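You operate a simulated robot arm through the tools that you are given. There is no shell and no other tool. Be economical: measure what you need, move in short steps, check, and stop when the job is done.

Carry out the task below with a simulated robot arm. There is one attempt and no reset: what you move stays moved.

JOB
Plug the red headphones into the green socket and turn them low.
Fine: the level knob goes to low. Press MUTE before you plug in, and switch MUTE off last.

Only the result counts: the job must be done as asked and must still hold three seconds after the hand-in. Knocking over, shifting, dropping, spilling or breaking anything else fails it.

ROBOT AND FRAMES
A 6-joint arm with a two-finger parallel gripper, fixed in place. Base frame: the origin is at the foot of the arm, x ahead of it, y to its left, z up; the work surface is at about z = 0. Units: mm, degrees, N and s.
With the tool pointing down near the work surface it reaches from about 140 to 580 mm from the base axis. Its first joint turns from -66.0 to 66.0 degrees. Payload 2.1 kg.
The tool frame sits at the grasp point between the pads (the TCP): z along the fingers, y along the line on which they close. The tips reach 30 mm beyond it. Largest opening 94 mm; finger width 28, thickness 10; the body of the gripper, 50 by 96 mm, starts 55 mm behind the TCP.
Orientation is told as [roll, pitch, yaw] about the base's x, y, z axes, in that order, counted from this pose: with the fingers straight down and closing along the base's y, the tool's x points along the base's -x, its y along +y and its z along -z.

CONTROLS
- The arm moves only by the tool step_arm. Its argument "plan" is a list of rows, each a list of 7 numbers: the finger opening in mm, from 0 to 94, then the shift along the base's x, y, z in units of 200 mm (1.0 is 200 mm), then the turn, a rotation vector about the base's x, y, z in units of 120 degrees (1.0 is 120 degrees). In form: [[fingers, dx, dy, dz, ax, ay, az], ...]. A call has 1 to 8 rows; each row is the pose to reach, as a shift and turn from the pose commanded when the call began. A call with a number of a shift or a turn outside -1 to 1 is refused whole. Rows are played at 5 a second. More than 50 mm and 8.6 degrees between two rows, or a gripper value outside its range, and nothing of the call is played. A pose out of reach is approached as far as the arm can. The call stops where the force on the tool passes 40 N (or 10 N more than at its start, if that is more) or the arm is blocked; 0.2 s more then pass. The fingers move at their own pace (about 72 mm/s each) and stop on an object; they squeeze with about 23 N. The grip force told is the motor's: it shows also when the fingers shut on nothing. Time passes only in rows, and 0.2 s behind the last, so rows that repeat a pose let the fingers close. It gives the time, the measured TCP pose, the force on the tool (base axes), the opening and the grip force at its end, in the units of the frame above (readings bear some noise), with the torque about the TCP (base axes, N m) and any sound that the robot's microphone picked up, and new pictures: "pictures" is both (left out), scene, wrist or none.
- Cameras (640 x 400 px; columns grow to the right, rows downward): "scene" is fixed at [55.6, -363.7, 500.2]; the picture's right is [0.75, -0.66, 0.00], its down [-0.30, -0.34, -0.89] and it looks along [0.59, 0.67, -0.45] (base axes); focal length 331 px, centre (320, 200). "wrist" rides on the gripper at [76, 14, -102] in the tool frame; the picture's right is [-0.18, 0.98, 0.00], its down [-0.75, -0.14, -0.64] and it looks along [-0.63, -0.12, 0.77] (tool axes); focal length 243 px, centre (320, 200).
- locate(camera, pixels): for up to 12 pixels [column, row] of the newest picture of that camera ("zoom" is the newest enlarged one), the place [x, y, z] in the base frame of the surface seen there, good to about 3 mm, but the place of the scene camera against the robot may be out by one fixed shift of up to 18 mm in any direction. No time passes.
- zoom(camera, box): a new picture of the part [left, top, right, bottom] of that camera's present view, enlarged. No time passes.
- sign_off(): hands the job in; it is judged then, once.

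Go step by step. Measure first, check grasps and placings, and put right what went wrong. The budget is 80 turns and 200 pictures, counting those below and the enlarged ones. Unless the task says otherwise, let go and move clear before handing in, and close with one line.

The tools are called after ">>>" as a command line: name --pt "numbers of a row" for each row, then --argument value for the rest, lists and objects as JSON in quotes. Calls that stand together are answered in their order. step_arm: Moves the arm, as the interface text tells. Its arguments: {"type":"object","properties":{"plan":{"type":"array"},"pictures":{"type":"string","enum":["both","scene","wrist","none"]}},"required":["plan"]} The other tools are called the same way: locate (camera, pixels) gives the place of the surface under pixels of a picture; zoom (camera, box) takes an enlarged picture of a part of a camera's view; sign_off () hands the job in.

At the start:

```text
clock: 0.0
ee_pos: [268.3, 95.9, 373.2]
ee_rot: [0.1, 0.0, 0.0]
force: [-0.6, 1.2, 0.2]
torque: [0.05, -0.03, 0.02]
width: 93.9
finger_force: 0.1
```

scene: 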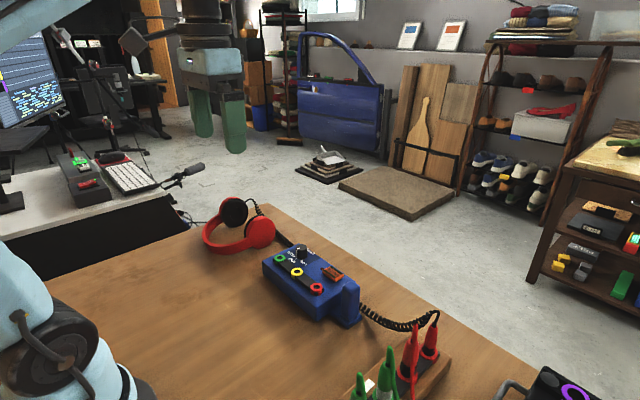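
wrist: 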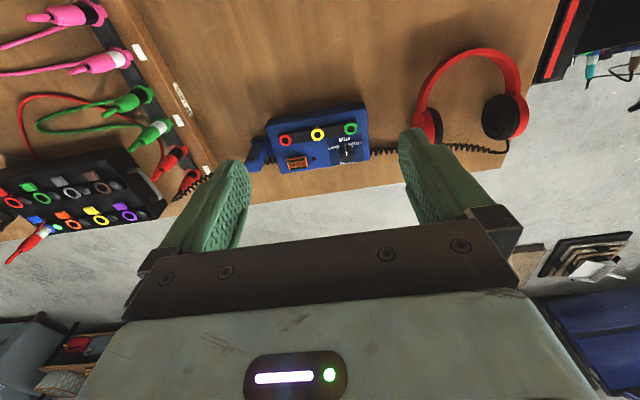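

The pictures show a blue box with red, yellow and green sockets (scene ~320,275), headphones at (240,225), and a rack of plugs in pink, green and red. I'll enlarge these areas before moving.

>>> zoom --camera "scene" --box '[190, 190, 450, 350]'

>>> zoom --camera "wrist" --box '[220, 60, 420, 185]'

>>> zoom --camera "wrist" --box '[0, 0, 260, 260]'

>>> zoom --camera "scene" --box '[320, 280, 512, 400]'

```text
2.46 times, centred on (320, 270) of scene
```

zoom: 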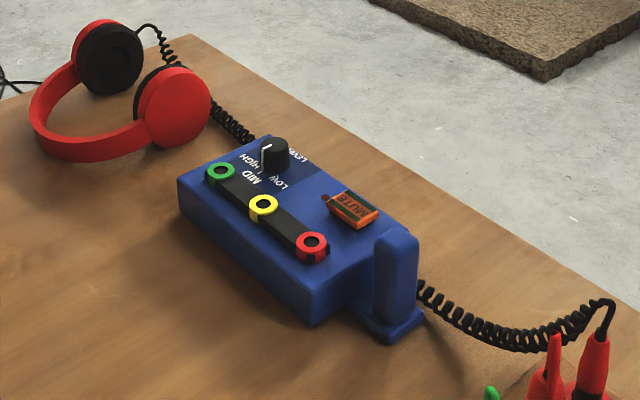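

```text
3.20 times, centred on (320, 122) of wrist
```

zoom: 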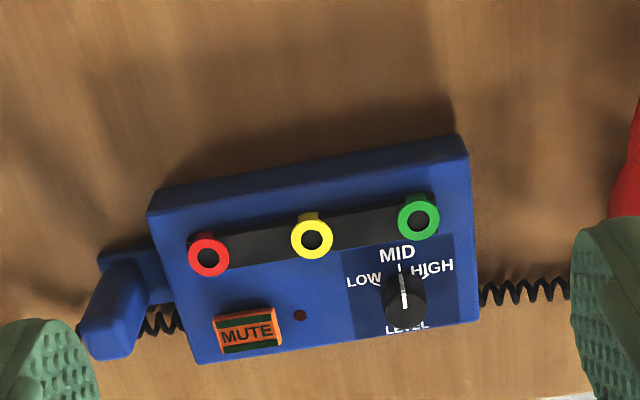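

```text
1.54 times, centred on (130, 130) of wrist
```

zoom: 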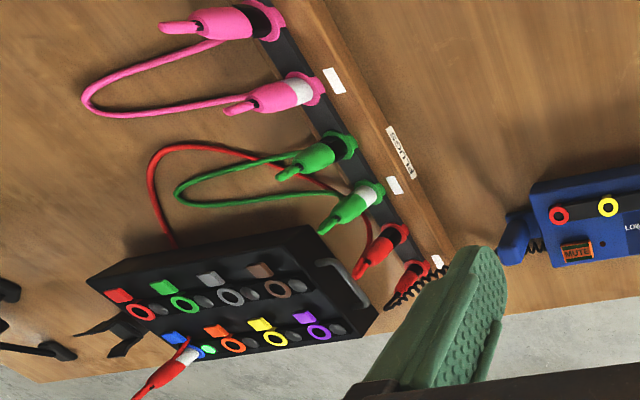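

```text
3.33 times, centred on (416, 340) of scene
```

zoom: 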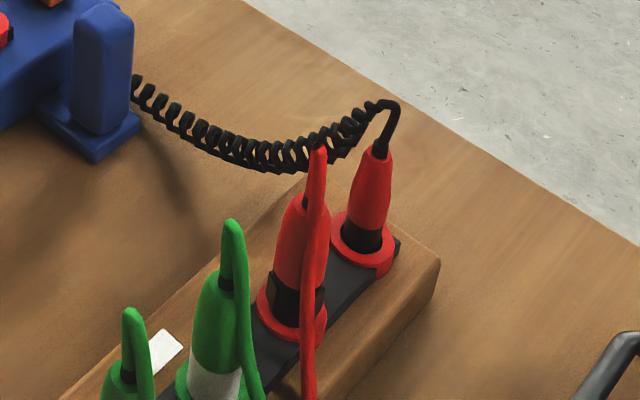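

The black coiled cord from the headphones passes behind the blue box and ends in the last red plug of the rack (wrist ~(190,180)). The other red plug has a red lead. Now I'll measure points.

>>> locate --camera "wrist" --pixels '[[285, 140], [317, 134], [351, 128], [298, 163], [346, 150], [275, 118], [365, 107], [300, 90], [283, 172], [366, 158], [262, 140], [330, 155]]'

>>> locate --camera "scene" --pixels '[[431, 326], [429, 340], [428, 353], [416, 326], [407, 352], [301, 250], [279, 259], [298, 272], [316, 288], [335, 272], [445, 357], [351, 285]]'

>>> locate --camera "wrist" --pixels '[[180, 172], [190, 180], [172, 155], [205, 170], [170, 195], [185, 187], [160, 165], [180, 150], [194, 175]]'

```text
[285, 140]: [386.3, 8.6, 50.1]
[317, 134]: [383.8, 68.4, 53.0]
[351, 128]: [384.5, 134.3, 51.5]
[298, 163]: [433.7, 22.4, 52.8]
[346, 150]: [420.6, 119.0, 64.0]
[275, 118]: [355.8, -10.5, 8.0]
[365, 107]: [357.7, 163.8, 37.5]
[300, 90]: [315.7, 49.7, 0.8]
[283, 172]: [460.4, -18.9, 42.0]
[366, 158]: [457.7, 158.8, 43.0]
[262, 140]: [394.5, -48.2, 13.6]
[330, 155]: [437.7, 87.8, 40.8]
```

```text
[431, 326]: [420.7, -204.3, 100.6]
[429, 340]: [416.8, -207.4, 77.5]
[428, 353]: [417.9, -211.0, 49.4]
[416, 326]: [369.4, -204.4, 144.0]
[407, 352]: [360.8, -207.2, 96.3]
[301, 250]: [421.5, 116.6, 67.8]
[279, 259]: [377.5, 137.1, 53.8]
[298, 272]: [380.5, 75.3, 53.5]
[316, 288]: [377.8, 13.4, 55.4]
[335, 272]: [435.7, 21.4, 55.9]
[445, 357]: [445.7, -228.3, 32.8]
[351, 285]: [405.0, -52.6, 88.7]
```

```text
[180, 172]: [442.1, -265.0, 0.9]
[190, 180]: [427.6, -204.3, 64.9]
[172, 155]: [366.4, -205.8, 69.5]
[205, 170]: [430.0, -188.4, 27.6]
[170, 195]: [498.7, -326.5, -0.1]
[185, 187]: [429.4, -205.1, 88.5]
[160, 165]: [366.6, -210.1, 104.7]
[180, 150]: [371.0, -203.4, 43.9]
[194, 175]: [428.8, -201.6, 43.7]
```

The headphone plug stands at about (428,-205), the green socket at (384,134), MUTE at (434,22,53) and the knob at (421,119,64). I'll move above MUTE with the fingers closed, stopping high for a closer look.

>>> step_arm --pt "0 0.12 -0.05 -0.14 0 0 0" --pt "0 0.24 -0.1 -0.28 0 0 0" --pt "0 0.36 -0.16 -0.42 0 0 0" --pt "0 0.5 -0.22 -0.56 0 0 0" --pt "0 0.64 -0.28 -0.7 0 0 0" --pt "0 0.74 -0.33 -0.85 0 0 0" --pt "0 0.827 -0.369 -1.0 0 0 0" --pt "0 0.827 -0.369 -1.0 0 0 0"

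```text
clock: 1.8
ee_pos: [435.1, 22.0, 172.3]
ee_rot: [0.0, 0.1, 0.0]
force: [-0.2, -0.1, -0.3]
torque: [0.02, 0.02, 0.0]
width: 0.0
finger_force: 23.3
```

scene: 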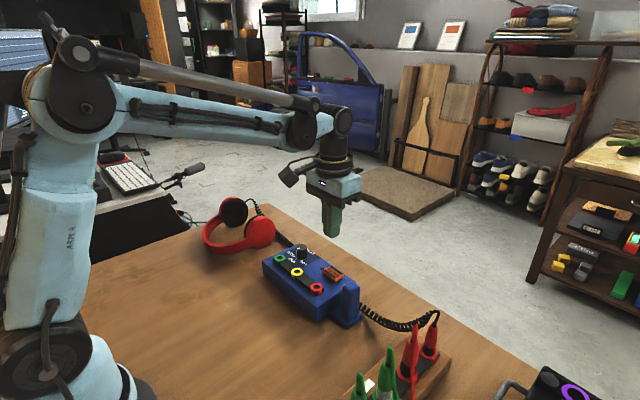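
wrist: 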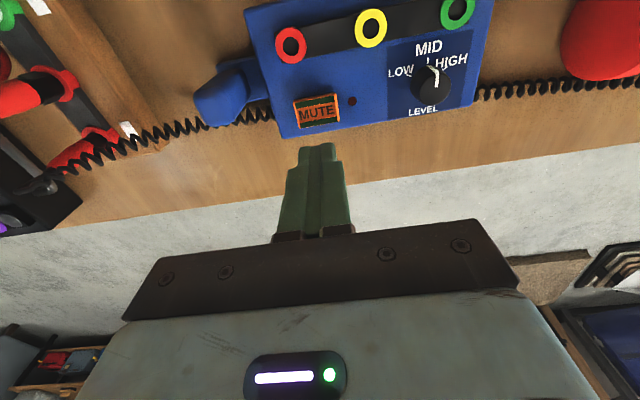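

>>> zoom --camera "wrist" --box '[240, 0, 500, 160]'

>>> zoom --camera "wrist" --box '[0, 40, 200, 200]'

>>> locate --camera "wrist" --pixels '[[317, 112], [300, 103], [336, 112], [317, 122], [317, 100], [428, 85], [420, 75], [288, 43], [370, 28], [456, 12], [351, 101], [435, 70]]'

```text
2.46 times, centred on (370, 80) of wrist
```

zoom: 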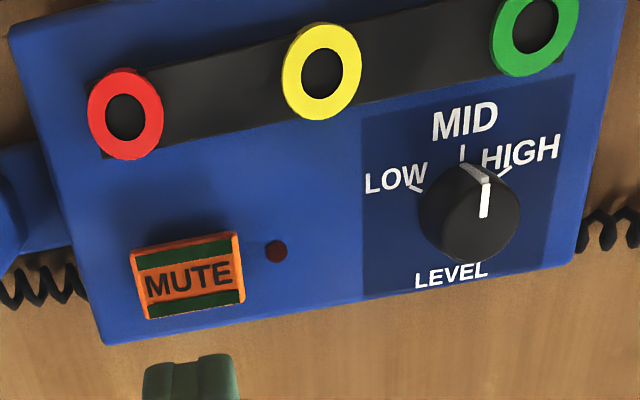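

```text
2.50 times, centred on (100, 120) of wrist
```

zoom: 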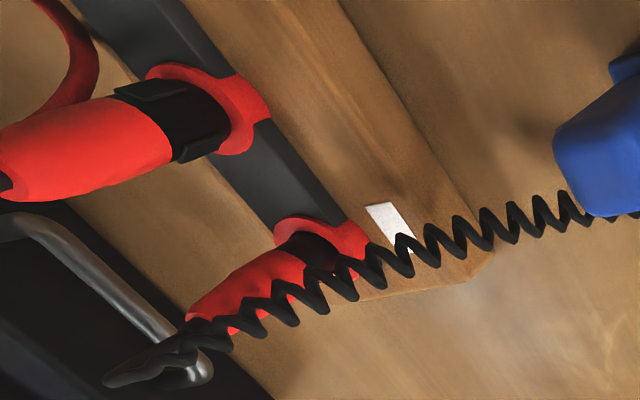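

```text
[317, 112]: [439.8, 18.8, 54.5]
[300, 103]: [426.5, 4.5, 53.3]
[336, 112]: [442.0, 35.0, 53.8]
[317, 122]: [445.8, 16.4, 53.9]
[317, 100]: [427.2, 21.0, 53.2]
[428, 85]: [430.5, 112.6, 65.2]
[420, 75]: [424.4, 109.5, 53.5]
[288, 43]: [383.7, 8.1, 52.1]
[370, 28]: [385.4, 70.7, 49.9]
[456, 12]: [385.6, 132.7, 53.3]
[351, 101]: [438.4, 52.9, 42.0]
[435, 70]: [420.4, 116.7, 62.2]
```

MUTE's centre is about (436,20), with its top at z≈54, and the lamp beside it is dark. I'll press it gently with the closed fingertips and lift off.

>>> step_arm --pt "0 0.005 -0.01 -0.2 0 0 0" --pt "0 0.005 -0.01 -0.38 0 0 0" --pt "0 0.005 -0.01 -0.43 0 0 0" --pt "0 0.005 -0.01 -0.445 0 0 0" --pt "0 0.005 -0.01 -0.455 0 0 0" --pt "0 0.005 -0.01 -0.465 0 0 0" --pt "0 0.005 -0.01 -0.475 0 0 0"

```text
clock: 3.4
ee_pos: [435.8, 19.3, 78.4]
ee_rot: [0.0, 0.1, 0.0]
force: [0.9, 0.3, 7.8]
torque: [0.0, -0.02, 0.06]
width: 0.3
finger_force: 22.6
heard: click
```

scene: 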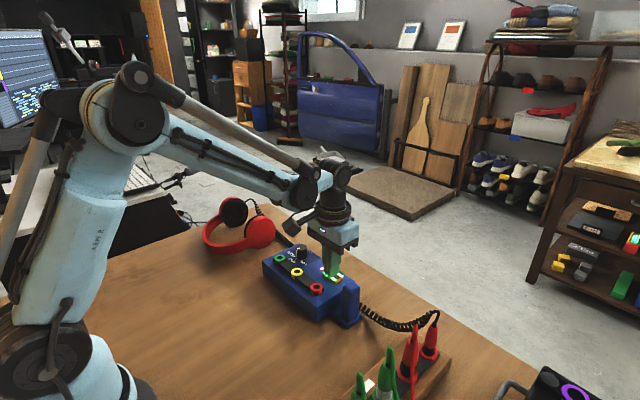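
wrist: 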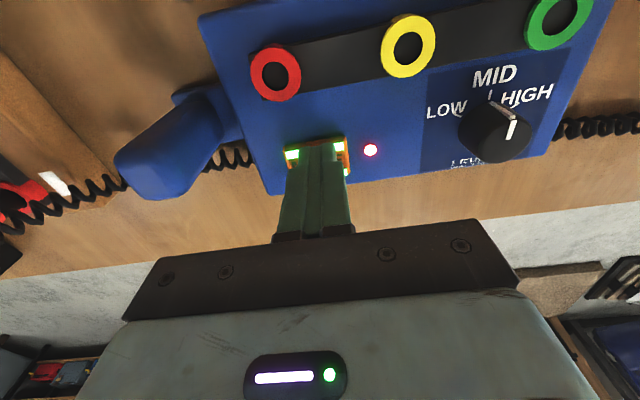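

It clicked and the lamp at (371,150) is lit, so MUTE is on. I'll lift and move back to get a good view of the knob and confirm the button latched.

>>> step_arm --pt "0 0 0 0.1 0 0 0" --pt "0 0 0 0.3 0 0 0" --pt "0 -0.1 0.15 0.45 0 0 0" --pt "40 -0.2 0.3 0.55 0 0 0" --pt "40 -0.3 0.45 0.6 0 0 0" --pt "40 -0.3 0.45 0.6 0 0 0" --pictures "wrist"

>>> zoom --camera "wrist" --box '[200, 60, 440, 210]'

```text
clock: 4.8
ee_pos: [373.2, 111.6, 198.1]
ee_rot: [0.1, 0.0, 0.0]
force: [-0.3, 0.6, 0.5]
torque: [-0.03, 0.01, 0.02]
width: 39.9
finger_force: 0.0
```

wrist: 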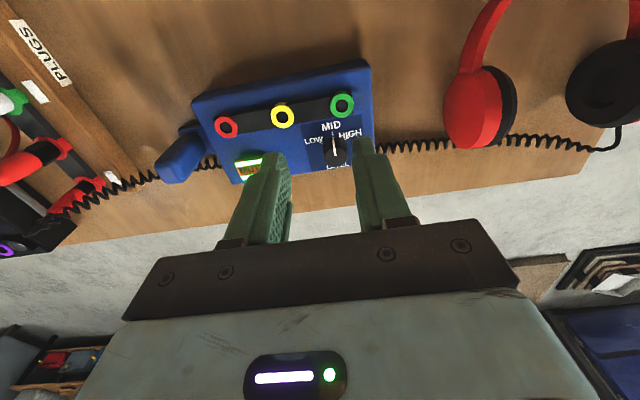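

```text
2.67 times, centred on (320, 135) of wrist
```

zoom: 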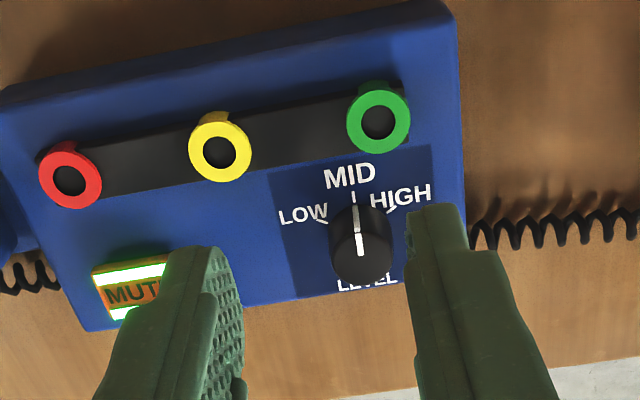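

MUTE stays lit. Now I'll measure the knob's edges and the printed ticks in the enlarged view.

>>> locate --camera "zoom" --pixels '[[334, 250], [390, 245], [362, 272], [360, 235], [358, 213], [321, 221], [391, 209], [354, 195], [360, 252], [378, 122], [380, 90], [352, 125]]'

```text
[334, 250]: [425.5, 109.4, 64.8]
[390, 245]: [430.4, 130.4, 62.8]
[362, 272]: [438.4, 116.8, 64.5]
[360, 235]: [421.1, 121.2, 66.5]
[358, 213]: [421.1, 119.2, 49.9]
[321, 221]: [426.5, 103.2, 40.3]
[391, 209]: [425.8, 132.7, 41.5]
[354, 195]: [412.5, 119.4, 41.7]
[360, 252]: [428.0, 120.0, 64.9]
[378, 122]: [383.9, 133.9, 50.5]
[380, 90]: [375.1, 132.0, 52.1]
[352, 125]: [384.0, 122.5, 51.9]
```

The knob is centred at about (428,119), 22 mm across, with its top at z≈65. The pointer is on MID and LOW is about 60–68° counter-clockwise from above. I'll pre-turn the wrist by -31° and come down over it.

>>> step_arm --pt "46 0.09 0.02 0 0 0 -0.065" --pt "46 0.18 0.03 0 0 0 -0.13" --pt "46 0.27 0.04 0 0 0 -0.195" --pt "46 0.27 0.04 -0.15 0 0 -0.26" --pt "46 0.27 0.04 -0.3 0 0 -0.26" --pt "46 0.27 0.04 -0.45 0 0 -0.26" --pt "46 0.27 0.04 -0.45 0 0 -0.26"

```text
clock: 6.4
ee_pos: [428.3, 120.3, 109.7]
ee_rot: [0.1, 0.0, -31.2]
force: [1.2, 1.3, 0.7]
torque: [0.0, 0.0, -0.01]
width: 46.0
finger_force: 0.1
```

scene: 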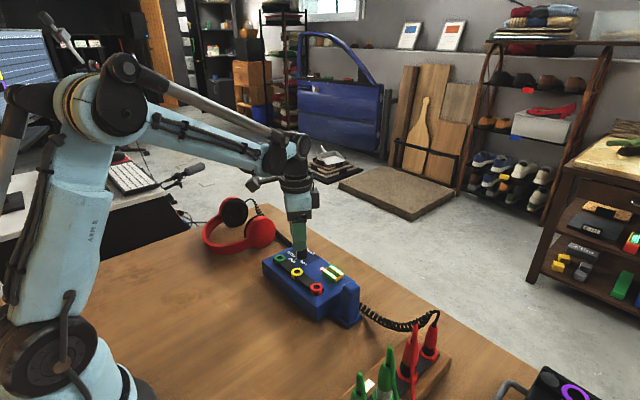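
wrist: 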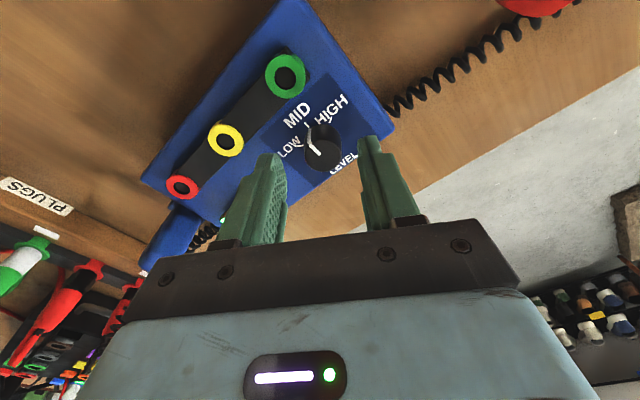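

The fingers straddle the knob with room to spare. I'll check its position once more from here before descending.

>>> locate --camera "wrist" --pixels '[[324, 153], [312, 147], [337, 150], [330, 167], [299, 141], [308, 124], [328, 118]]'

```text
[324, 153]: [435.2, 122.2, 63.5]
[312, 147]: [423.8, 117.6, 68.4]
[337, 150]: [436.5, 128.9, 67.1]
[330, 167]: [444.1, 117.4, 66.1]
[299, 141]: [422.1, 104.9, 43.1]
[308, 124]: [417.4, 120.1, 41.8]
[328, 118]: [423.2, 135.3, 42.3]
```

The knob centre is about (430,120), and LOW comes out about 60° from MID. I'll descend and grip it.

>>> step_arm --pt "46 0.006 0 -0.08 0 0 0" --pt "46 0.006 0 -0.14 0 0 0" --pt "20 0.006 0 -0.14 0 0 0" --pt "15 0.006 0 -0.14 0 0 0" --pt "15 0.006 0 -0.14 0 0 0"

```text
clock: 7.6
ee_pos: [430.6, 120.5, 82.4]
ee_rot: [0.1, 0.1, -31.2]
force: [0.4, 0.0, 0.0]
torque: [-0.02, 0.05, 0.0]
width: 25.9
finger_force: 22.6
```

scene: 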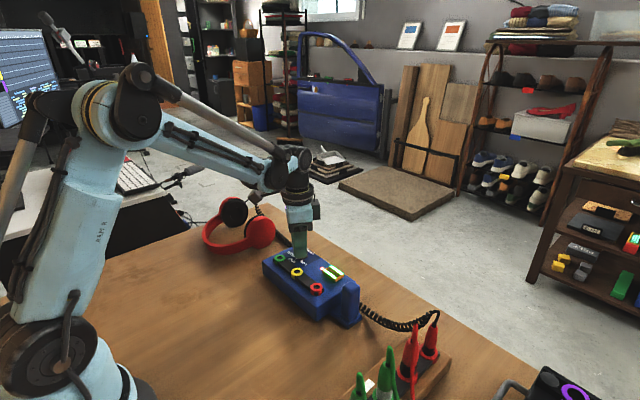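
wrist: 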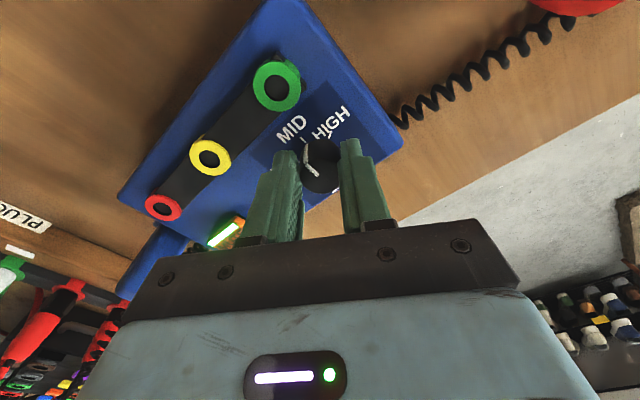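

The knob is gripped at 26 mm with almost no side force. I'll turn it about 60° counter-clockwise.

>>> step_arm --pt "15 0.006 0 0 0 0 0.065" --pt "15 0.006 0 0 0 0 0.13" --pt "15 0.006 0 0 0 0 0.195" --pt "15 0.006 0 0 0 0 0.26" --pt "15 0.006 0 0 0 0 0.325" --pt "15 0.006 0 0 0 0 0.39" --pt "15 0.006 0 0 0 0 0.45" --pt "15 0.006 0 0 0 0 0.5"

```text
clock: 9.4
ee_pos: [430.7, 119.0, 79.2]
ee_rot: [0.2, -0.2, 29.0]
force: [3.3, -3.5, 8.1]
torque: [-0.2, -0.18, -0.24]
width: 26.3
finger_force: 23.2
```

scene: 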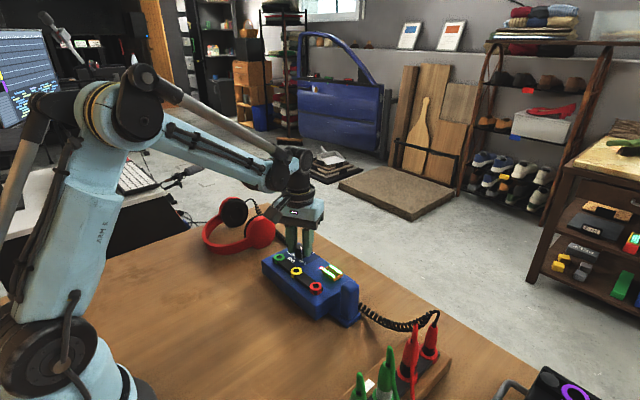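
wrist: 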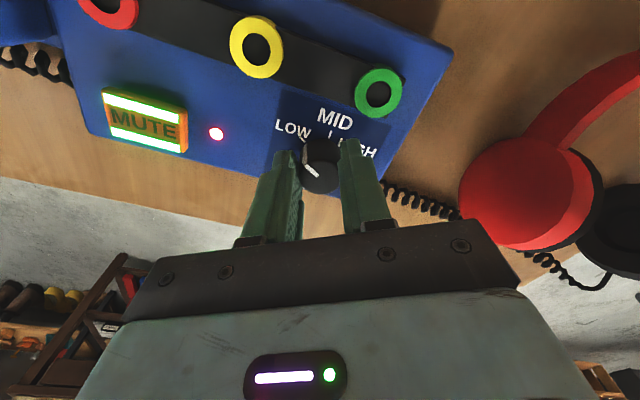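

The turn met some resistance torque at the end, possibly a stop. I'll open, rise and check the pointer.

>>> step_arm --pt "46 0 0 0 0 0 0" --pt "46 0 0 0.02 0 0 0" --pt "46 0 0 0.2 0 0 -0.06" --pt "46 -0.1 0 0.4 0 0 -0.12" --pt "46 -0.25 0 0.55 0 0 -0.18" --pt "46 -0.25 0 0.55 0 0 -0.24" --pt "46 -0.25 0 0.55 0 0 -0.24" --pictures "wrist"

>>> zoom --camera "wrist" --box '[200, 60, 440, 210]'

```text
clock: 11.0
ee_pos: [381.2, 119.0, 188.9]
ee_rot: [0.0, 0.1, -0.1]
force: [0.7, -0.5, 0.1]
torque: [0.01, 0.0, 0.03]
width: 46.1
finger_force: 0.0
```

wrist: 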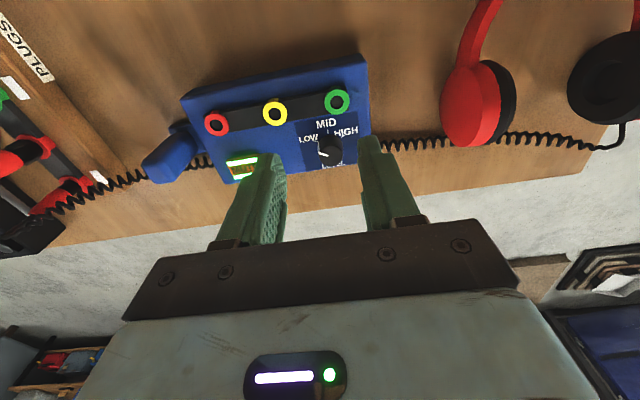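

```text
2.67 times, centred on (320, 135) of wrist
```

zoom: 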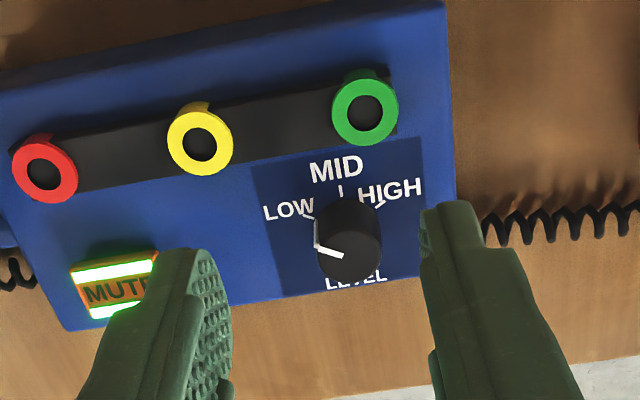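

The pointer now lies near LOW. I'll take a tighter view of the alignment.

>>> zoom --camera "wrist" --box '[290, 110, 370, 175]'

>>> zoom --camera "scene" --box '[260, 230, 350, 290]'

```text
6.15 times, centred on (330, 142) of wrist
```

zoom: 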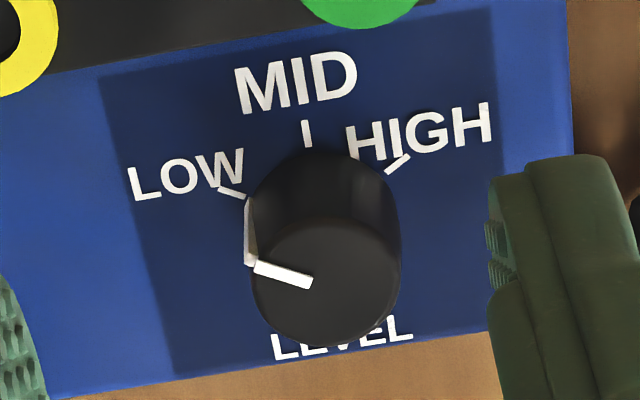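

```text
6.67 times, centred on (305, 260) of scene
```

zoom: 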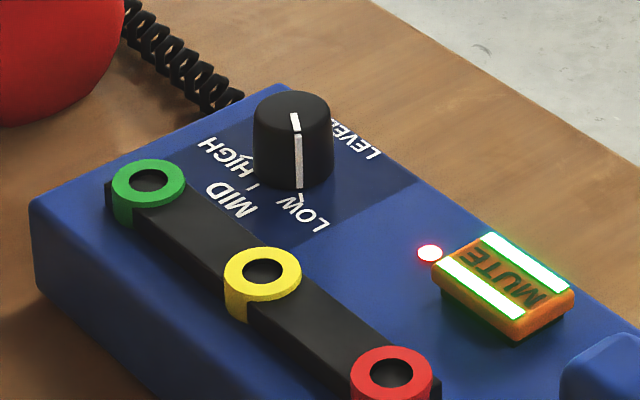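

The pointer lines up with the LOW tick. Next I'll travel to the plug rack at a safe height.

>>> step_arm --pt "60 0 -0.1 0.1 0 0 0" --pt "60 0 -0.3 0.2 0 0 0" --pt "60 0 -0.5 0.2 0 0 0" --pt "60 0 -0.7 0.2 0 0 0" --pt "60 0 -0.9 0.2 0 0 0" --pt "60 0 -1.0 0.2 0 0 0" --pictures "none"

>>> step_arm --pt "60 0 -0.2 0 0 0 0" --pt "60 0 -0.4 0 0 0 0" --pt "60 0 -0.6 0 0 0 0" --pt "60 0 -0.6 0 0 0 0"

>>> zoom --camera "wrist" --box '[220, 40, 420, 200]'

```text
clock: 12.4
ee_pos: [381.4, -84.4, 229.8]
ee_rot: [0.1, 0.0, 0.0]
force: [0.2, 0.1, 0.0]
torque: [-0.01, 0.01, -0.01]
width: 60.0
finger_force: 0.0
```

```text
clock: 13.4
ee_pos: [381.1, -204.8, 229.9]
ee_rot: [0.0, 0.0, 0.0]
force: [0.5, 0.6, -0.5]
torque: [0.0, -0.01, 0.02]
width: 59.7
finger_force: 0.1
```

scene: 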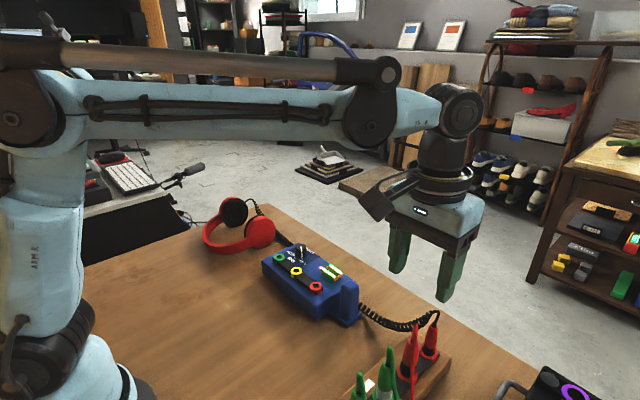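
wrist: 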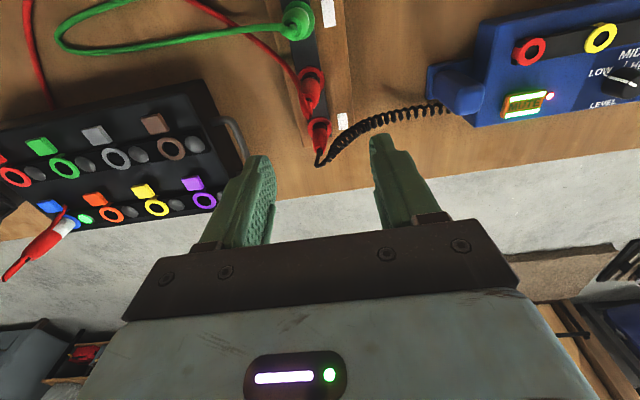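

```text
2.50 times, centred on (320, 120) of wrist
```

zoom: 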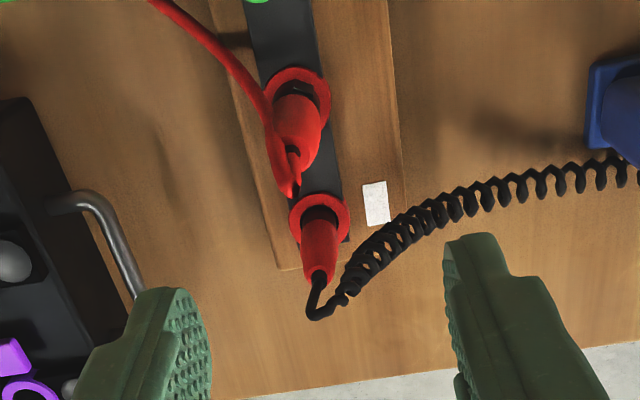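

From here I see the headphone plug (zoom ~(320,250)) with its cord leaving from the top towards +y, and the neighbouring red plug behind it. I'll measure both and enlarge the plug in the scene view, looking for any keying.

>>> zoom --camera "scene" --box '[370, 295, 470, 395]'

>>> zoom --camera "wrist" --box '[280, 50, 380, 170]'

>>> locate --camera "wrist" --pixels '[[318, 149], [318, 160], [321, 166], [330, 158], [345, 147], [360, 133], [380, 120], [319, 140], [307, 115], [313, 90], [335, 125], [309, 125]]'

```text
4.00 times, centred on (420, 345) of scene
```

zoom: 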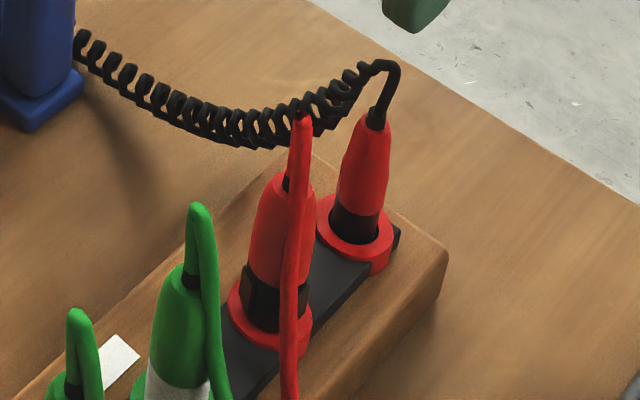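

```text
3.33 times, centred on (330, 110) of wrist
```

zoom: 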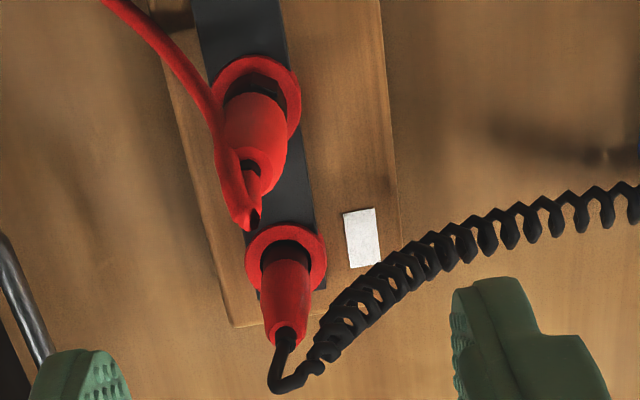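

```text
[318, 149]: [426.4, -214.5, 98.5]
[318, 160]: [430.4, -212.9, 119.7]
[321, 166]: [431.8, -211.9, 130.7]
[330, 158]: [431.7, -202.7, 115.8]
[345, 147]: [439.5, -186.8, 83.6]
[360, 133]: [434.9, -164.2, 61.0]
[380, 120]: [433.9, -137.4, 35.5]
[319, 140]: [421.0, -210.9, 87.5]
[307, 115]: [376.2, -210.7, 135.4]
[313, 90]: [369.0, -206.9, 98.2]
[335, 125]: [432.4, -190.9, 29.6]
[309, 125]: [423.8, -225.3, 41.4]
```

The plug axis is near (428,-208) and its cord arches to z≈130 and falls away along +y, so I'll close the fingers along x. The rack rings' tabs point to -y while the box rings' tabs point to -x, so the plug may be keyed. I'll turn to +90° here and look closely.

>>> step_arm --pt "60 0.03 -0.02 0 0 0 0.07" --pt "60 0.06 -0.04 0 0 0 0.14" --pt "60 0.09 -0.06 0 0 0 0.21" --pt "60 0.12 -0.08 0 0 0 0.28" --pt "60 0.15 -0.1 0 0 0 0.35" --pt "60 0.18 -0.15 0 0 0 0.42" --pt "60 0.21 -0.18 0 0 0 0.49" --pt "60 0.235 -0.2 0 0 0 0.56" --pictures "none"

>>> step_arm --pt "60 0 0 -0.05 0 0 0.07" --pt "60 0 0 -0.1 0 0 0.14" --pt "60 0 0 -0.1 0 0 0.19" --pt "60 0 0 -0.1 0 0 0.19"

>>> zoom --camera "wrist" --box '[240, 60, 400, 180]'

```text
clock: 15.2
ee_pos: [427.7, -240.0, 229.6]
ee_rot: [0.1, 0.0, 67.3]
force: [0.4, 0.2, 0.0]
torque: [0.0, 0.03, 0.02]
width: 60.0
finger_force: 0.0
```

```text
clock: 16.2
ee_pos: [427.9, -242.1, 209.2]
ee_rot: [0.1, 0.0, 90.0]
force: [-1.0, -0.9, 0.0]
torque: [-0.02, -0.01, -0.01]
width: 60.1
finger_force: 0.0
```

scene: 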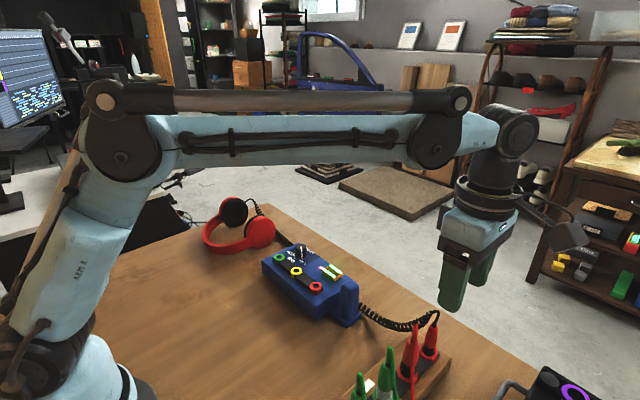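
wrist: 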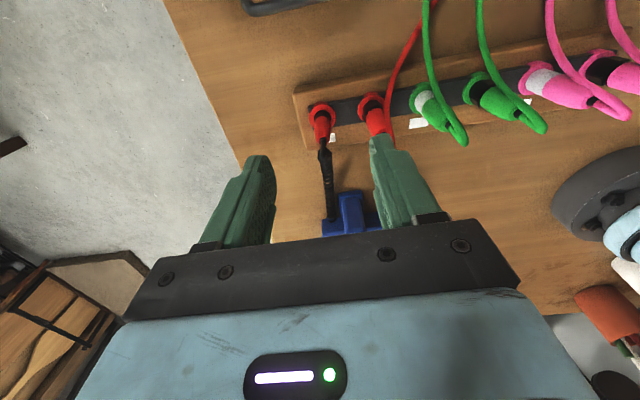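

```text
3.33 times, centred on (320, 120) of wrist
```

zoom: 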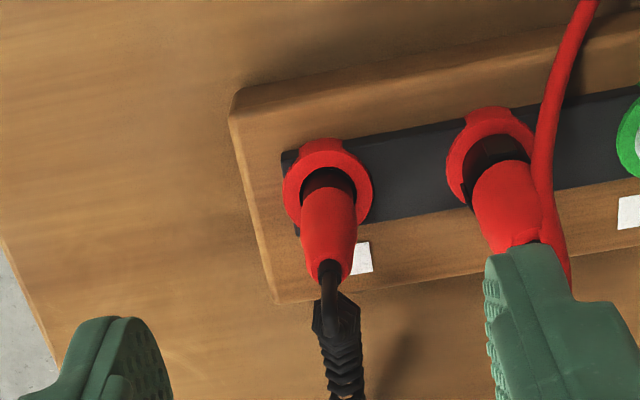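

This view confirms the rack ring's tab points to -y (top of the ring at (320,147)). I'll measure the plug and the right-hand obstacle from here.

>>> locate --camera "zoom" --pixels '[[330, 205], [330, 235], [328, 262], [306, 220], [354, 220], [287, 200], [370, 195], [325, 275], [342, 310], [515, 235], [540, 270], [498, 125]]'

```text
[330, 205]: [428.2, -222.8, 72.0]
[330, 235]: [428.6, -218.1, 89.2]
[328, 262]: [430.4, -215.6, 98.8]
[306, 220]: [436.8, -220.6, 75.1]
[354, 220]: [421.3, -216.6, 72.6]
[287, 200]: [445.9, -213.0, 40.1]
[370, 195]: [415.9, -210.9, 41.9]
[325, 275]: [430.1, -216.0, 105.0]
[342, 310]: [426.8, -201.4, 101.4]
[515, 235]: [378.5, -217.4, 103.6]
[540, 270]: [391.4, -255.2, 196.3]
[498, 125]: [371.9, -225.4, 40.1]
```

The ring is centred at (430,-212), z≈41, and the plug body is about 20 mm across and stands to z≈103. I'll centre over it and descend partway first to check clearances.

>>> step_arm --pt "44 0.01 0.08 0 0 0 0" --pt "44 0.01 0.155 0 0 0 0" --pt "44 0.01 0.155 -0.15 0 0 0" --pt "44 0.01 0.155 -0.3 0 0 0" --pt "44 0.01 0.155 -0.4 0 0 0" --pt "44 0.01 0.155 -0.4 0 0 0"

>>> zoom --camera "scene" --box '[350, 220, 510, 400]'

```text
clock: 17.6
ee_pos: [427.5, -209.9, 128.8]
ee_rot: [0.1, 0.0, 90.0]
force: [0.1, 1.1, 0.4]
torque: [0.01, 0.0, -0.02]
width: 43.9
finger_force: 0.1
```

scene: 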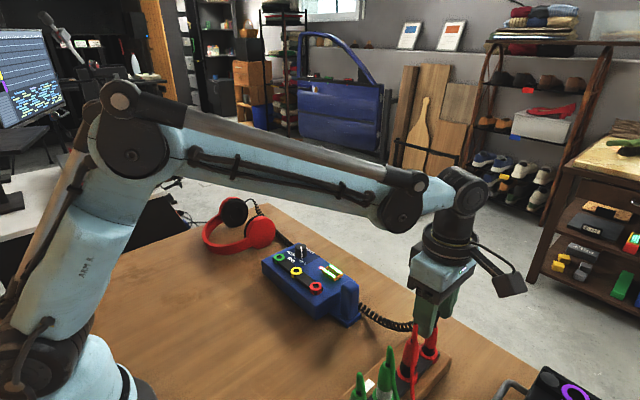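
wrist: 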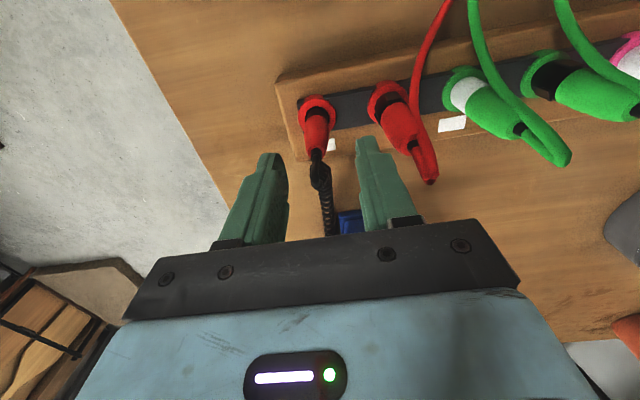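

```text
2.22 times, centred on (430, 310) of scene
```

zoom: 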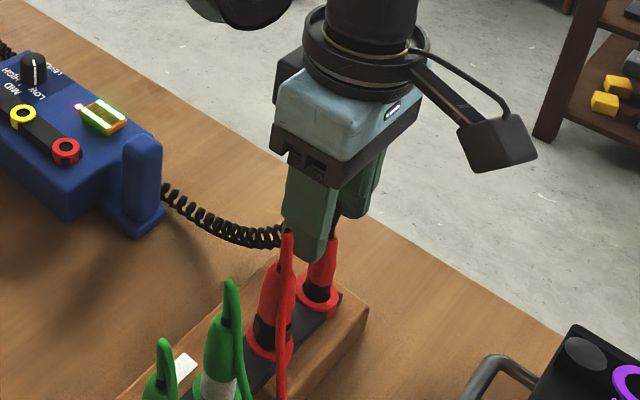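

Clearances look good. I'll descend to TCP z≈89, then close.

>>> step_arm --pt "44 0.01 -0.003 -0.1 0 0 0" --pt "44 0.01 -0.003 -0.17 0 0 0" --pt "44 0.01 -0.003 -0.2 0 0 0" --pt "44 0.01 -0.003 -0.2 0 0 0"

>>> zoom --camera "scene" --box '[350, 220, 510, 400]'

```text
clock: 18.6
ee_pos: [430.7, -211.4, 90.5]
ee_rot: [0.2, 0.0, 90.0]
force: [0.4, 0.3, -0.3]
torque: [0.01, -0.04, -0.03]
width: 44.0
finger_force: 0.0
```

scene: 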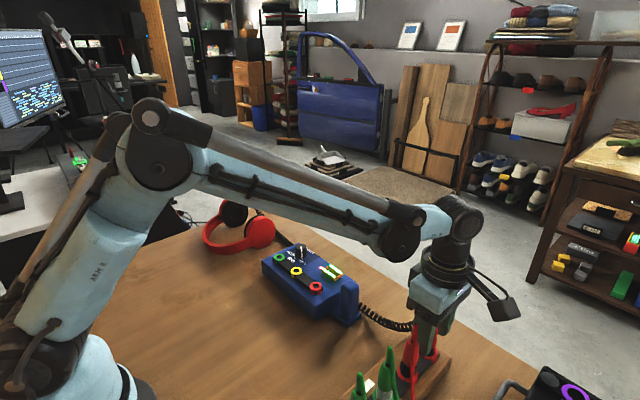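
wrist: 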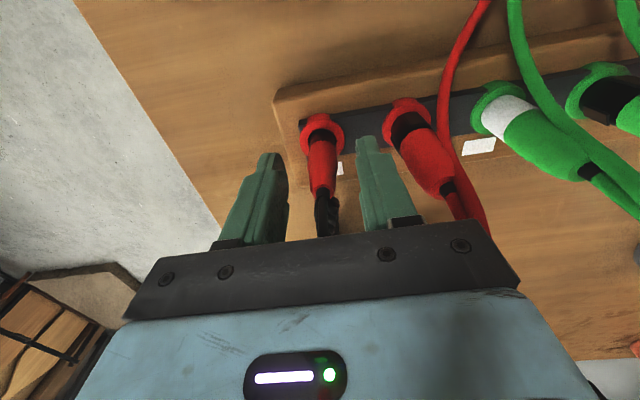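

```text
2.22 times, centred on (430, 310) of scene
```

zoom: 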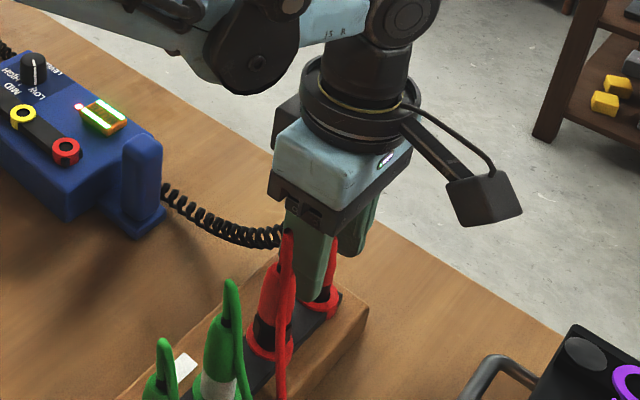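

The plug sits between the fingers and nothing is touching. I'll close on it.

>>> step_arm --pt "30 0 0 0 0 0 0" --pt "10 0 0 0 0 0 0" --pt "10 0 0 0 0 0 0" --pt "10 0 0 0 0 0 0" --pictures "wrist"

```text
clock: 19.6
ee_pos: [431.5, -211.4, 90.3]
ee_rot: [0.1, 0.0, 90.0]
force: [-6.7, 0.5, 2.9]
torque: [0.02, 0.32, -0.02]
width: 15.5
finger_force: 23.0
```

wrist: 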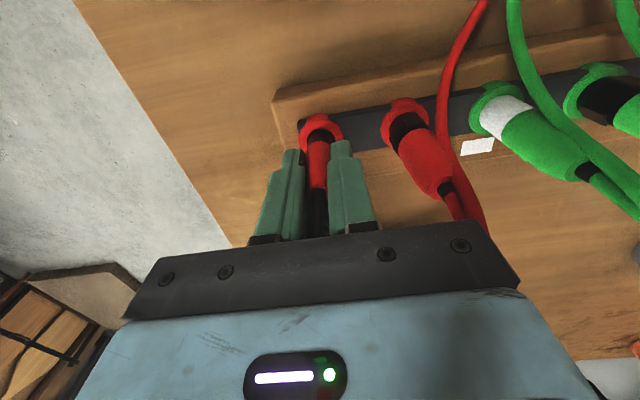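

The grip holds at 15.5 mm with a -6.7 N side load. I'll shift slightly in -x to relieve it, then pull straight up a little at a time.

>>> step_arm --pt "10 -0.006 0 0 0 0 0" --pt "10 -0.006 0 0 0 0 0" --pictures "none"

>>> step_arm --pt "10 0 0 0.02 0 0 0" --pt "10 0 0 0.04 0 0 0" --pt "10 0 0 0.07 0 0 0" --pt "10 0 0 0.1 0 0 0"

```text
clock: 20.2
ee_pos: [431.6, -210.8, 89.6]
ee_rot: [0.0, 0.0, 90.0]
force: [-0.2, 0.4, -0.2]
torque: [-0.02, 0.03, -0.03]
width: 15.5
finger_force: 23.4
```

```text
clock: 21.2
ee_pos: [430.6, -211.7, 109.5]
ee_rot: [0.2, 0.0, 90.0]
force: [1.0, -0.5, -0.3]
torque: [0.02, 0.04, -0.04]
width: 15.4
finger_force: 23.2
```

scene: 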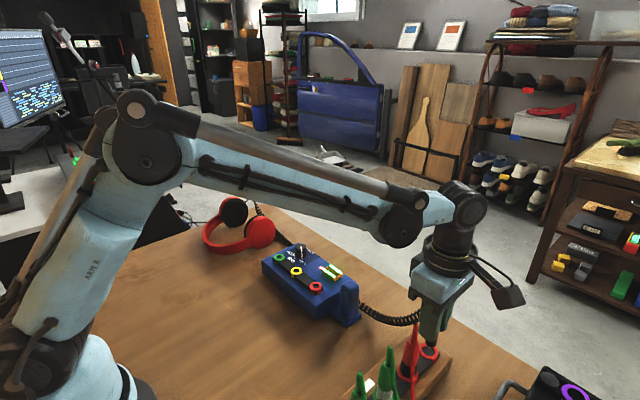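
wrist: 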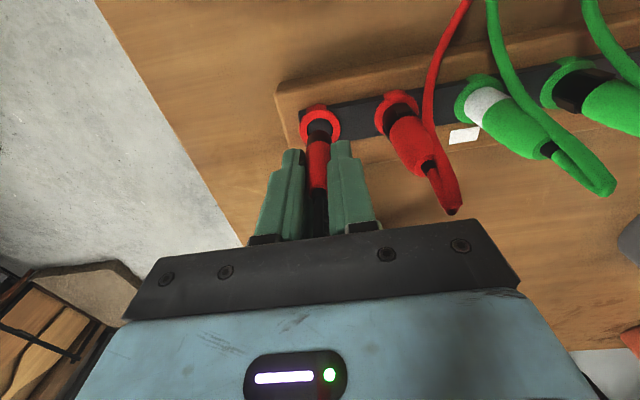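

The plug is rising with the hand, with no force and the width unchanged. I'll continue up by 70 mm.

>>> step_arm --pt "10 0 0 0.08 0 0 0" --pt "10 0 0 0.18 0 0 0" --pt "10 0 0 0.28 0 0 0" --pt "10 0 0 0.38 0 0 0" --pt "10 0 0 0.38 0 0 0"

>>> zoom --camera "wrist" --box '[240, 60, 400, 240]'

>>> zoom --camera "scene" --box '[350, 220, 510, 400]'

```text
clock: 22.4
ee_pos: [431.0, -211.7, 186.4]
ee_rot: [0.0, 0.0, 89.9]
force: [-0.5, -0.3, -0.6]
torque: [0.0, 0.02, 0.03]
width: 15.6
finger_force: 23.3
```

scene: 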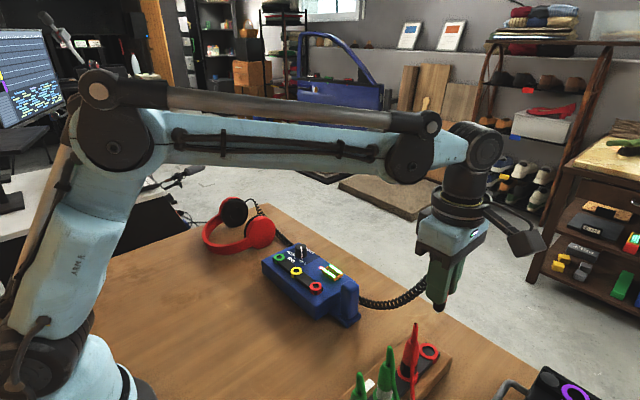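
wrist: 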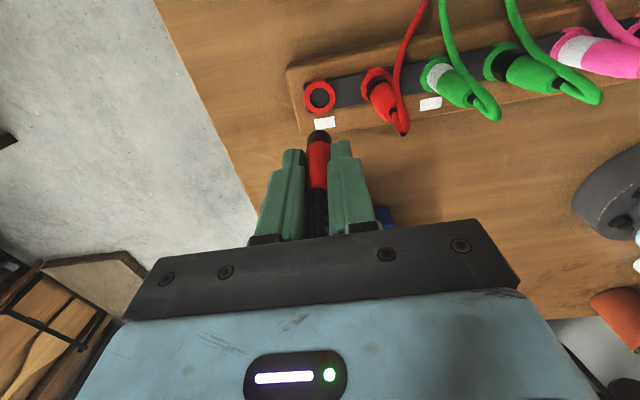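

```text
2.22 times, centred on (320, 150) of wrist
```

zoom: 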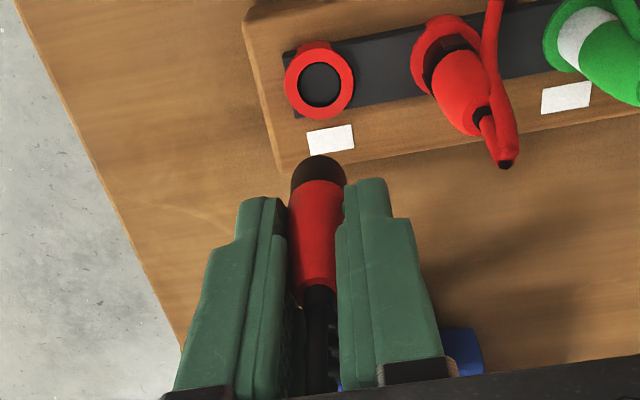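

```text
2.22 times, centred on (430, 310) of scene
```

zoom: 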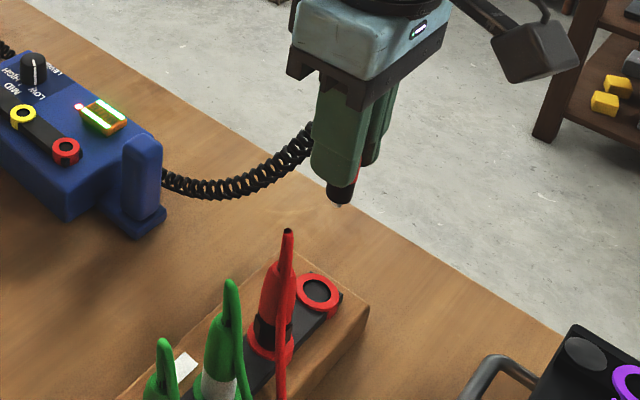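

The plug is free, held straight, and the red rack socket is empty at wrist (320,97). I'll measure that ring against where I gripped to know the plug's offset, and watch the plug end.

>>> locate --camera "zoom" --pixels '[[290, 85], [349, 85], [320, 58], [320, 108], [318, 85], [319, 165], [316, 205], [319, 48]]'

>>> locate --camera "wrist" --pixels '[[309, 98], [331, 98], [320, 88], [320, 109], [320, 97], [320, 132], [319, 150], [320, 83]]'

```text
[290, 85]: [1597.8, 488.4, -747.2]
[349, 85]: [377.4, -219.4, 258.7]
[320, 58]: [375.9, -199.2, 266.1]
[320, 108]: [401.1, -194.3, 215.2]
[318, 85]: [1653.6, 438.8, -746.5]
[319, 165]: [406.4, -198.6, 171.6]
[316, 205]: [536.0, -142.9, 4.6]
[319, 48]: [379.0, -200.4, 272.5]
```

```text
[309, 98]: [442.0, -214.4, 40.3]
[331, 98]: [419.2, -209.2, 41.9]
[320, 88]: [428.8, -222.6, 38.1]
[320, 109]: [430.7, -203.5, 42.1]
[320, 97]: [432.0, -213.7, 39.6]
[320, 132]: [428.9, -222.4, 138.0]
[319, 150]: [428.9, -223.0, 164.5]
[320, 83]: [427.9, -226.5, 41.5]
```

The ring centre (430.6,-212) matches the TCP at the grip, so the plug axis is on the TCP to about 1 mm. Now I'll travel to the green socket, unwinding the wrist to 0° so the plug keying matches the box tab.

>>> step_arm --pt "10 -0.02 0.1 0.03 0 0 -0.07" --pt "10 -0.04 0.24 0.06 0 0 -0.14" --pt "10 -0.06 0.38 0.06 0 0 -0.21" --pt "10 -0.08 0.52 0.06 0 0 -0.28" --pt "10 -0.1 0.66 0.06 0 0 -0.35" --pt "10 -0.12 0.8 0.06 0 0 -0.42" --pt "10 -0.14 0.92 0.06 0 0 -0.49" --pt "10 -0.14 1.0 0.06 0 0 -0.55"

```text
clock: 24.2
ee_pos: [401.9, -12.1, 199.0]
ee_rot: [0.2, 0.0, 23.9]
force: [0.0, 0.1, -0.4]
torque: [0.04, 0.03, -0.03]
width: 15.7
finger_force: 23.1
```

scene: 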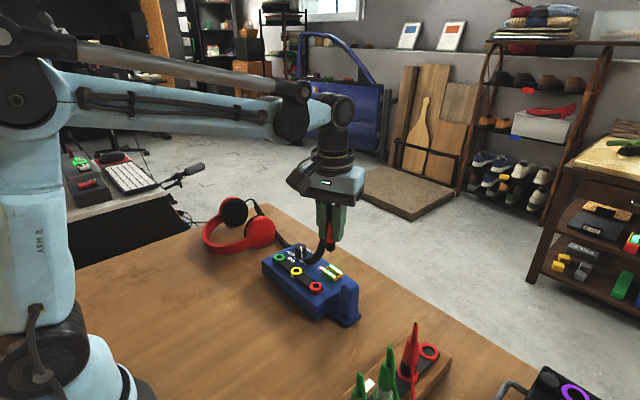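
wrist: 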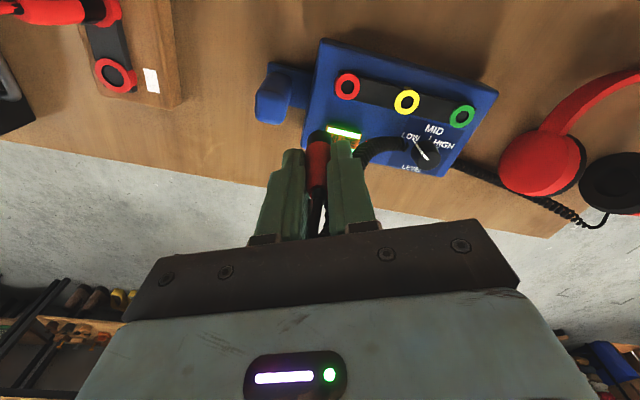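

Now I'll complete the move to above the green socket with yaw 0.

>>> step_arm --pt "10 -0.02 0.15 0 0 0 -0.066" --pt "10 -0.04 0.3 0 0 0 -0.133" --pt "10 -0.06 0.45 0 0 0 -0.199" --pt "10 -0.08 0.6 0 0 0 -0.199" --pt "10 -0.087 0.729 0 0 0 -0.199" --pt "10 -0.087 0.729 -0.1 0 0 -0.199" --pt "10 -0.087 0.729 -0.1 0 0 -0.199"

>>> zoom --camera "wrist" --box '[240, 60, 400, 220]'

>>> zoom --camera "scene" --box '[190, 170, 390, 330]'

```text
clock: 25.8
ee_pos: [385.0, 135.7, 178.4]
ee_rot: [0.0, 0.1, 0.2]
force: [-1.0, 0.3, 0.3]
torque: [0.02, -0.01, -0.02]
width: 15.6
finger_force: 22.7
```

scene: 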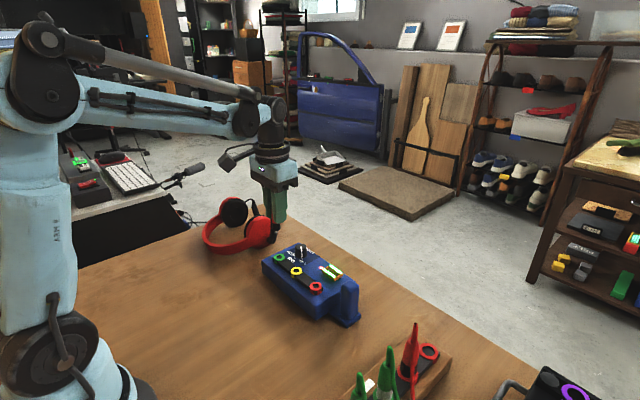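
wrist: 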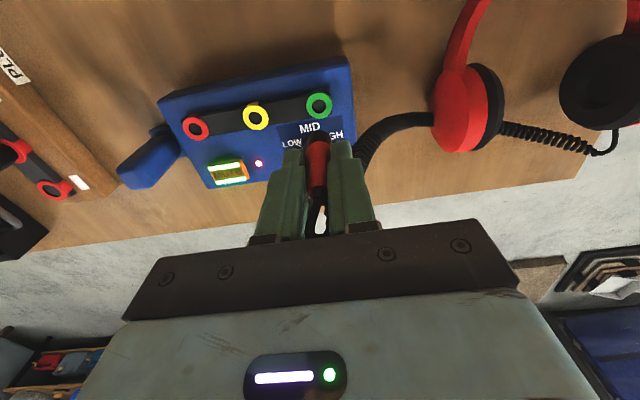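

```text
2.50 times, centred on (320, 140) of wrist
```

zoom: 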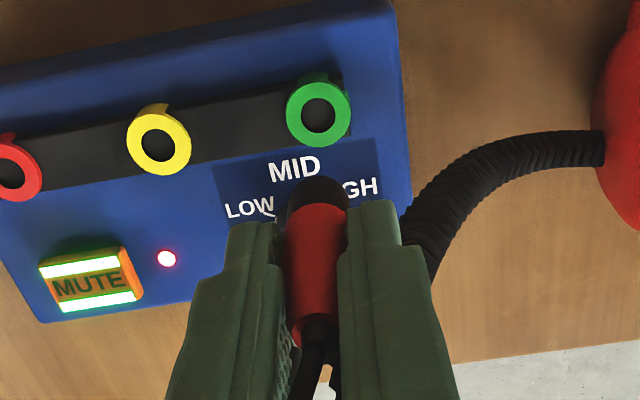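

```text
2.50 times, centred on (290, 250) of scene
```

zoom: 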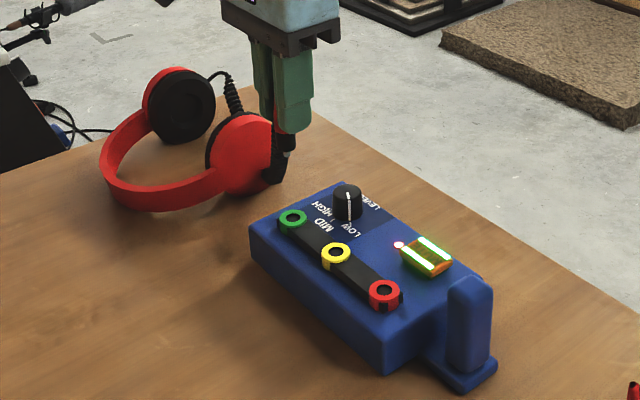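

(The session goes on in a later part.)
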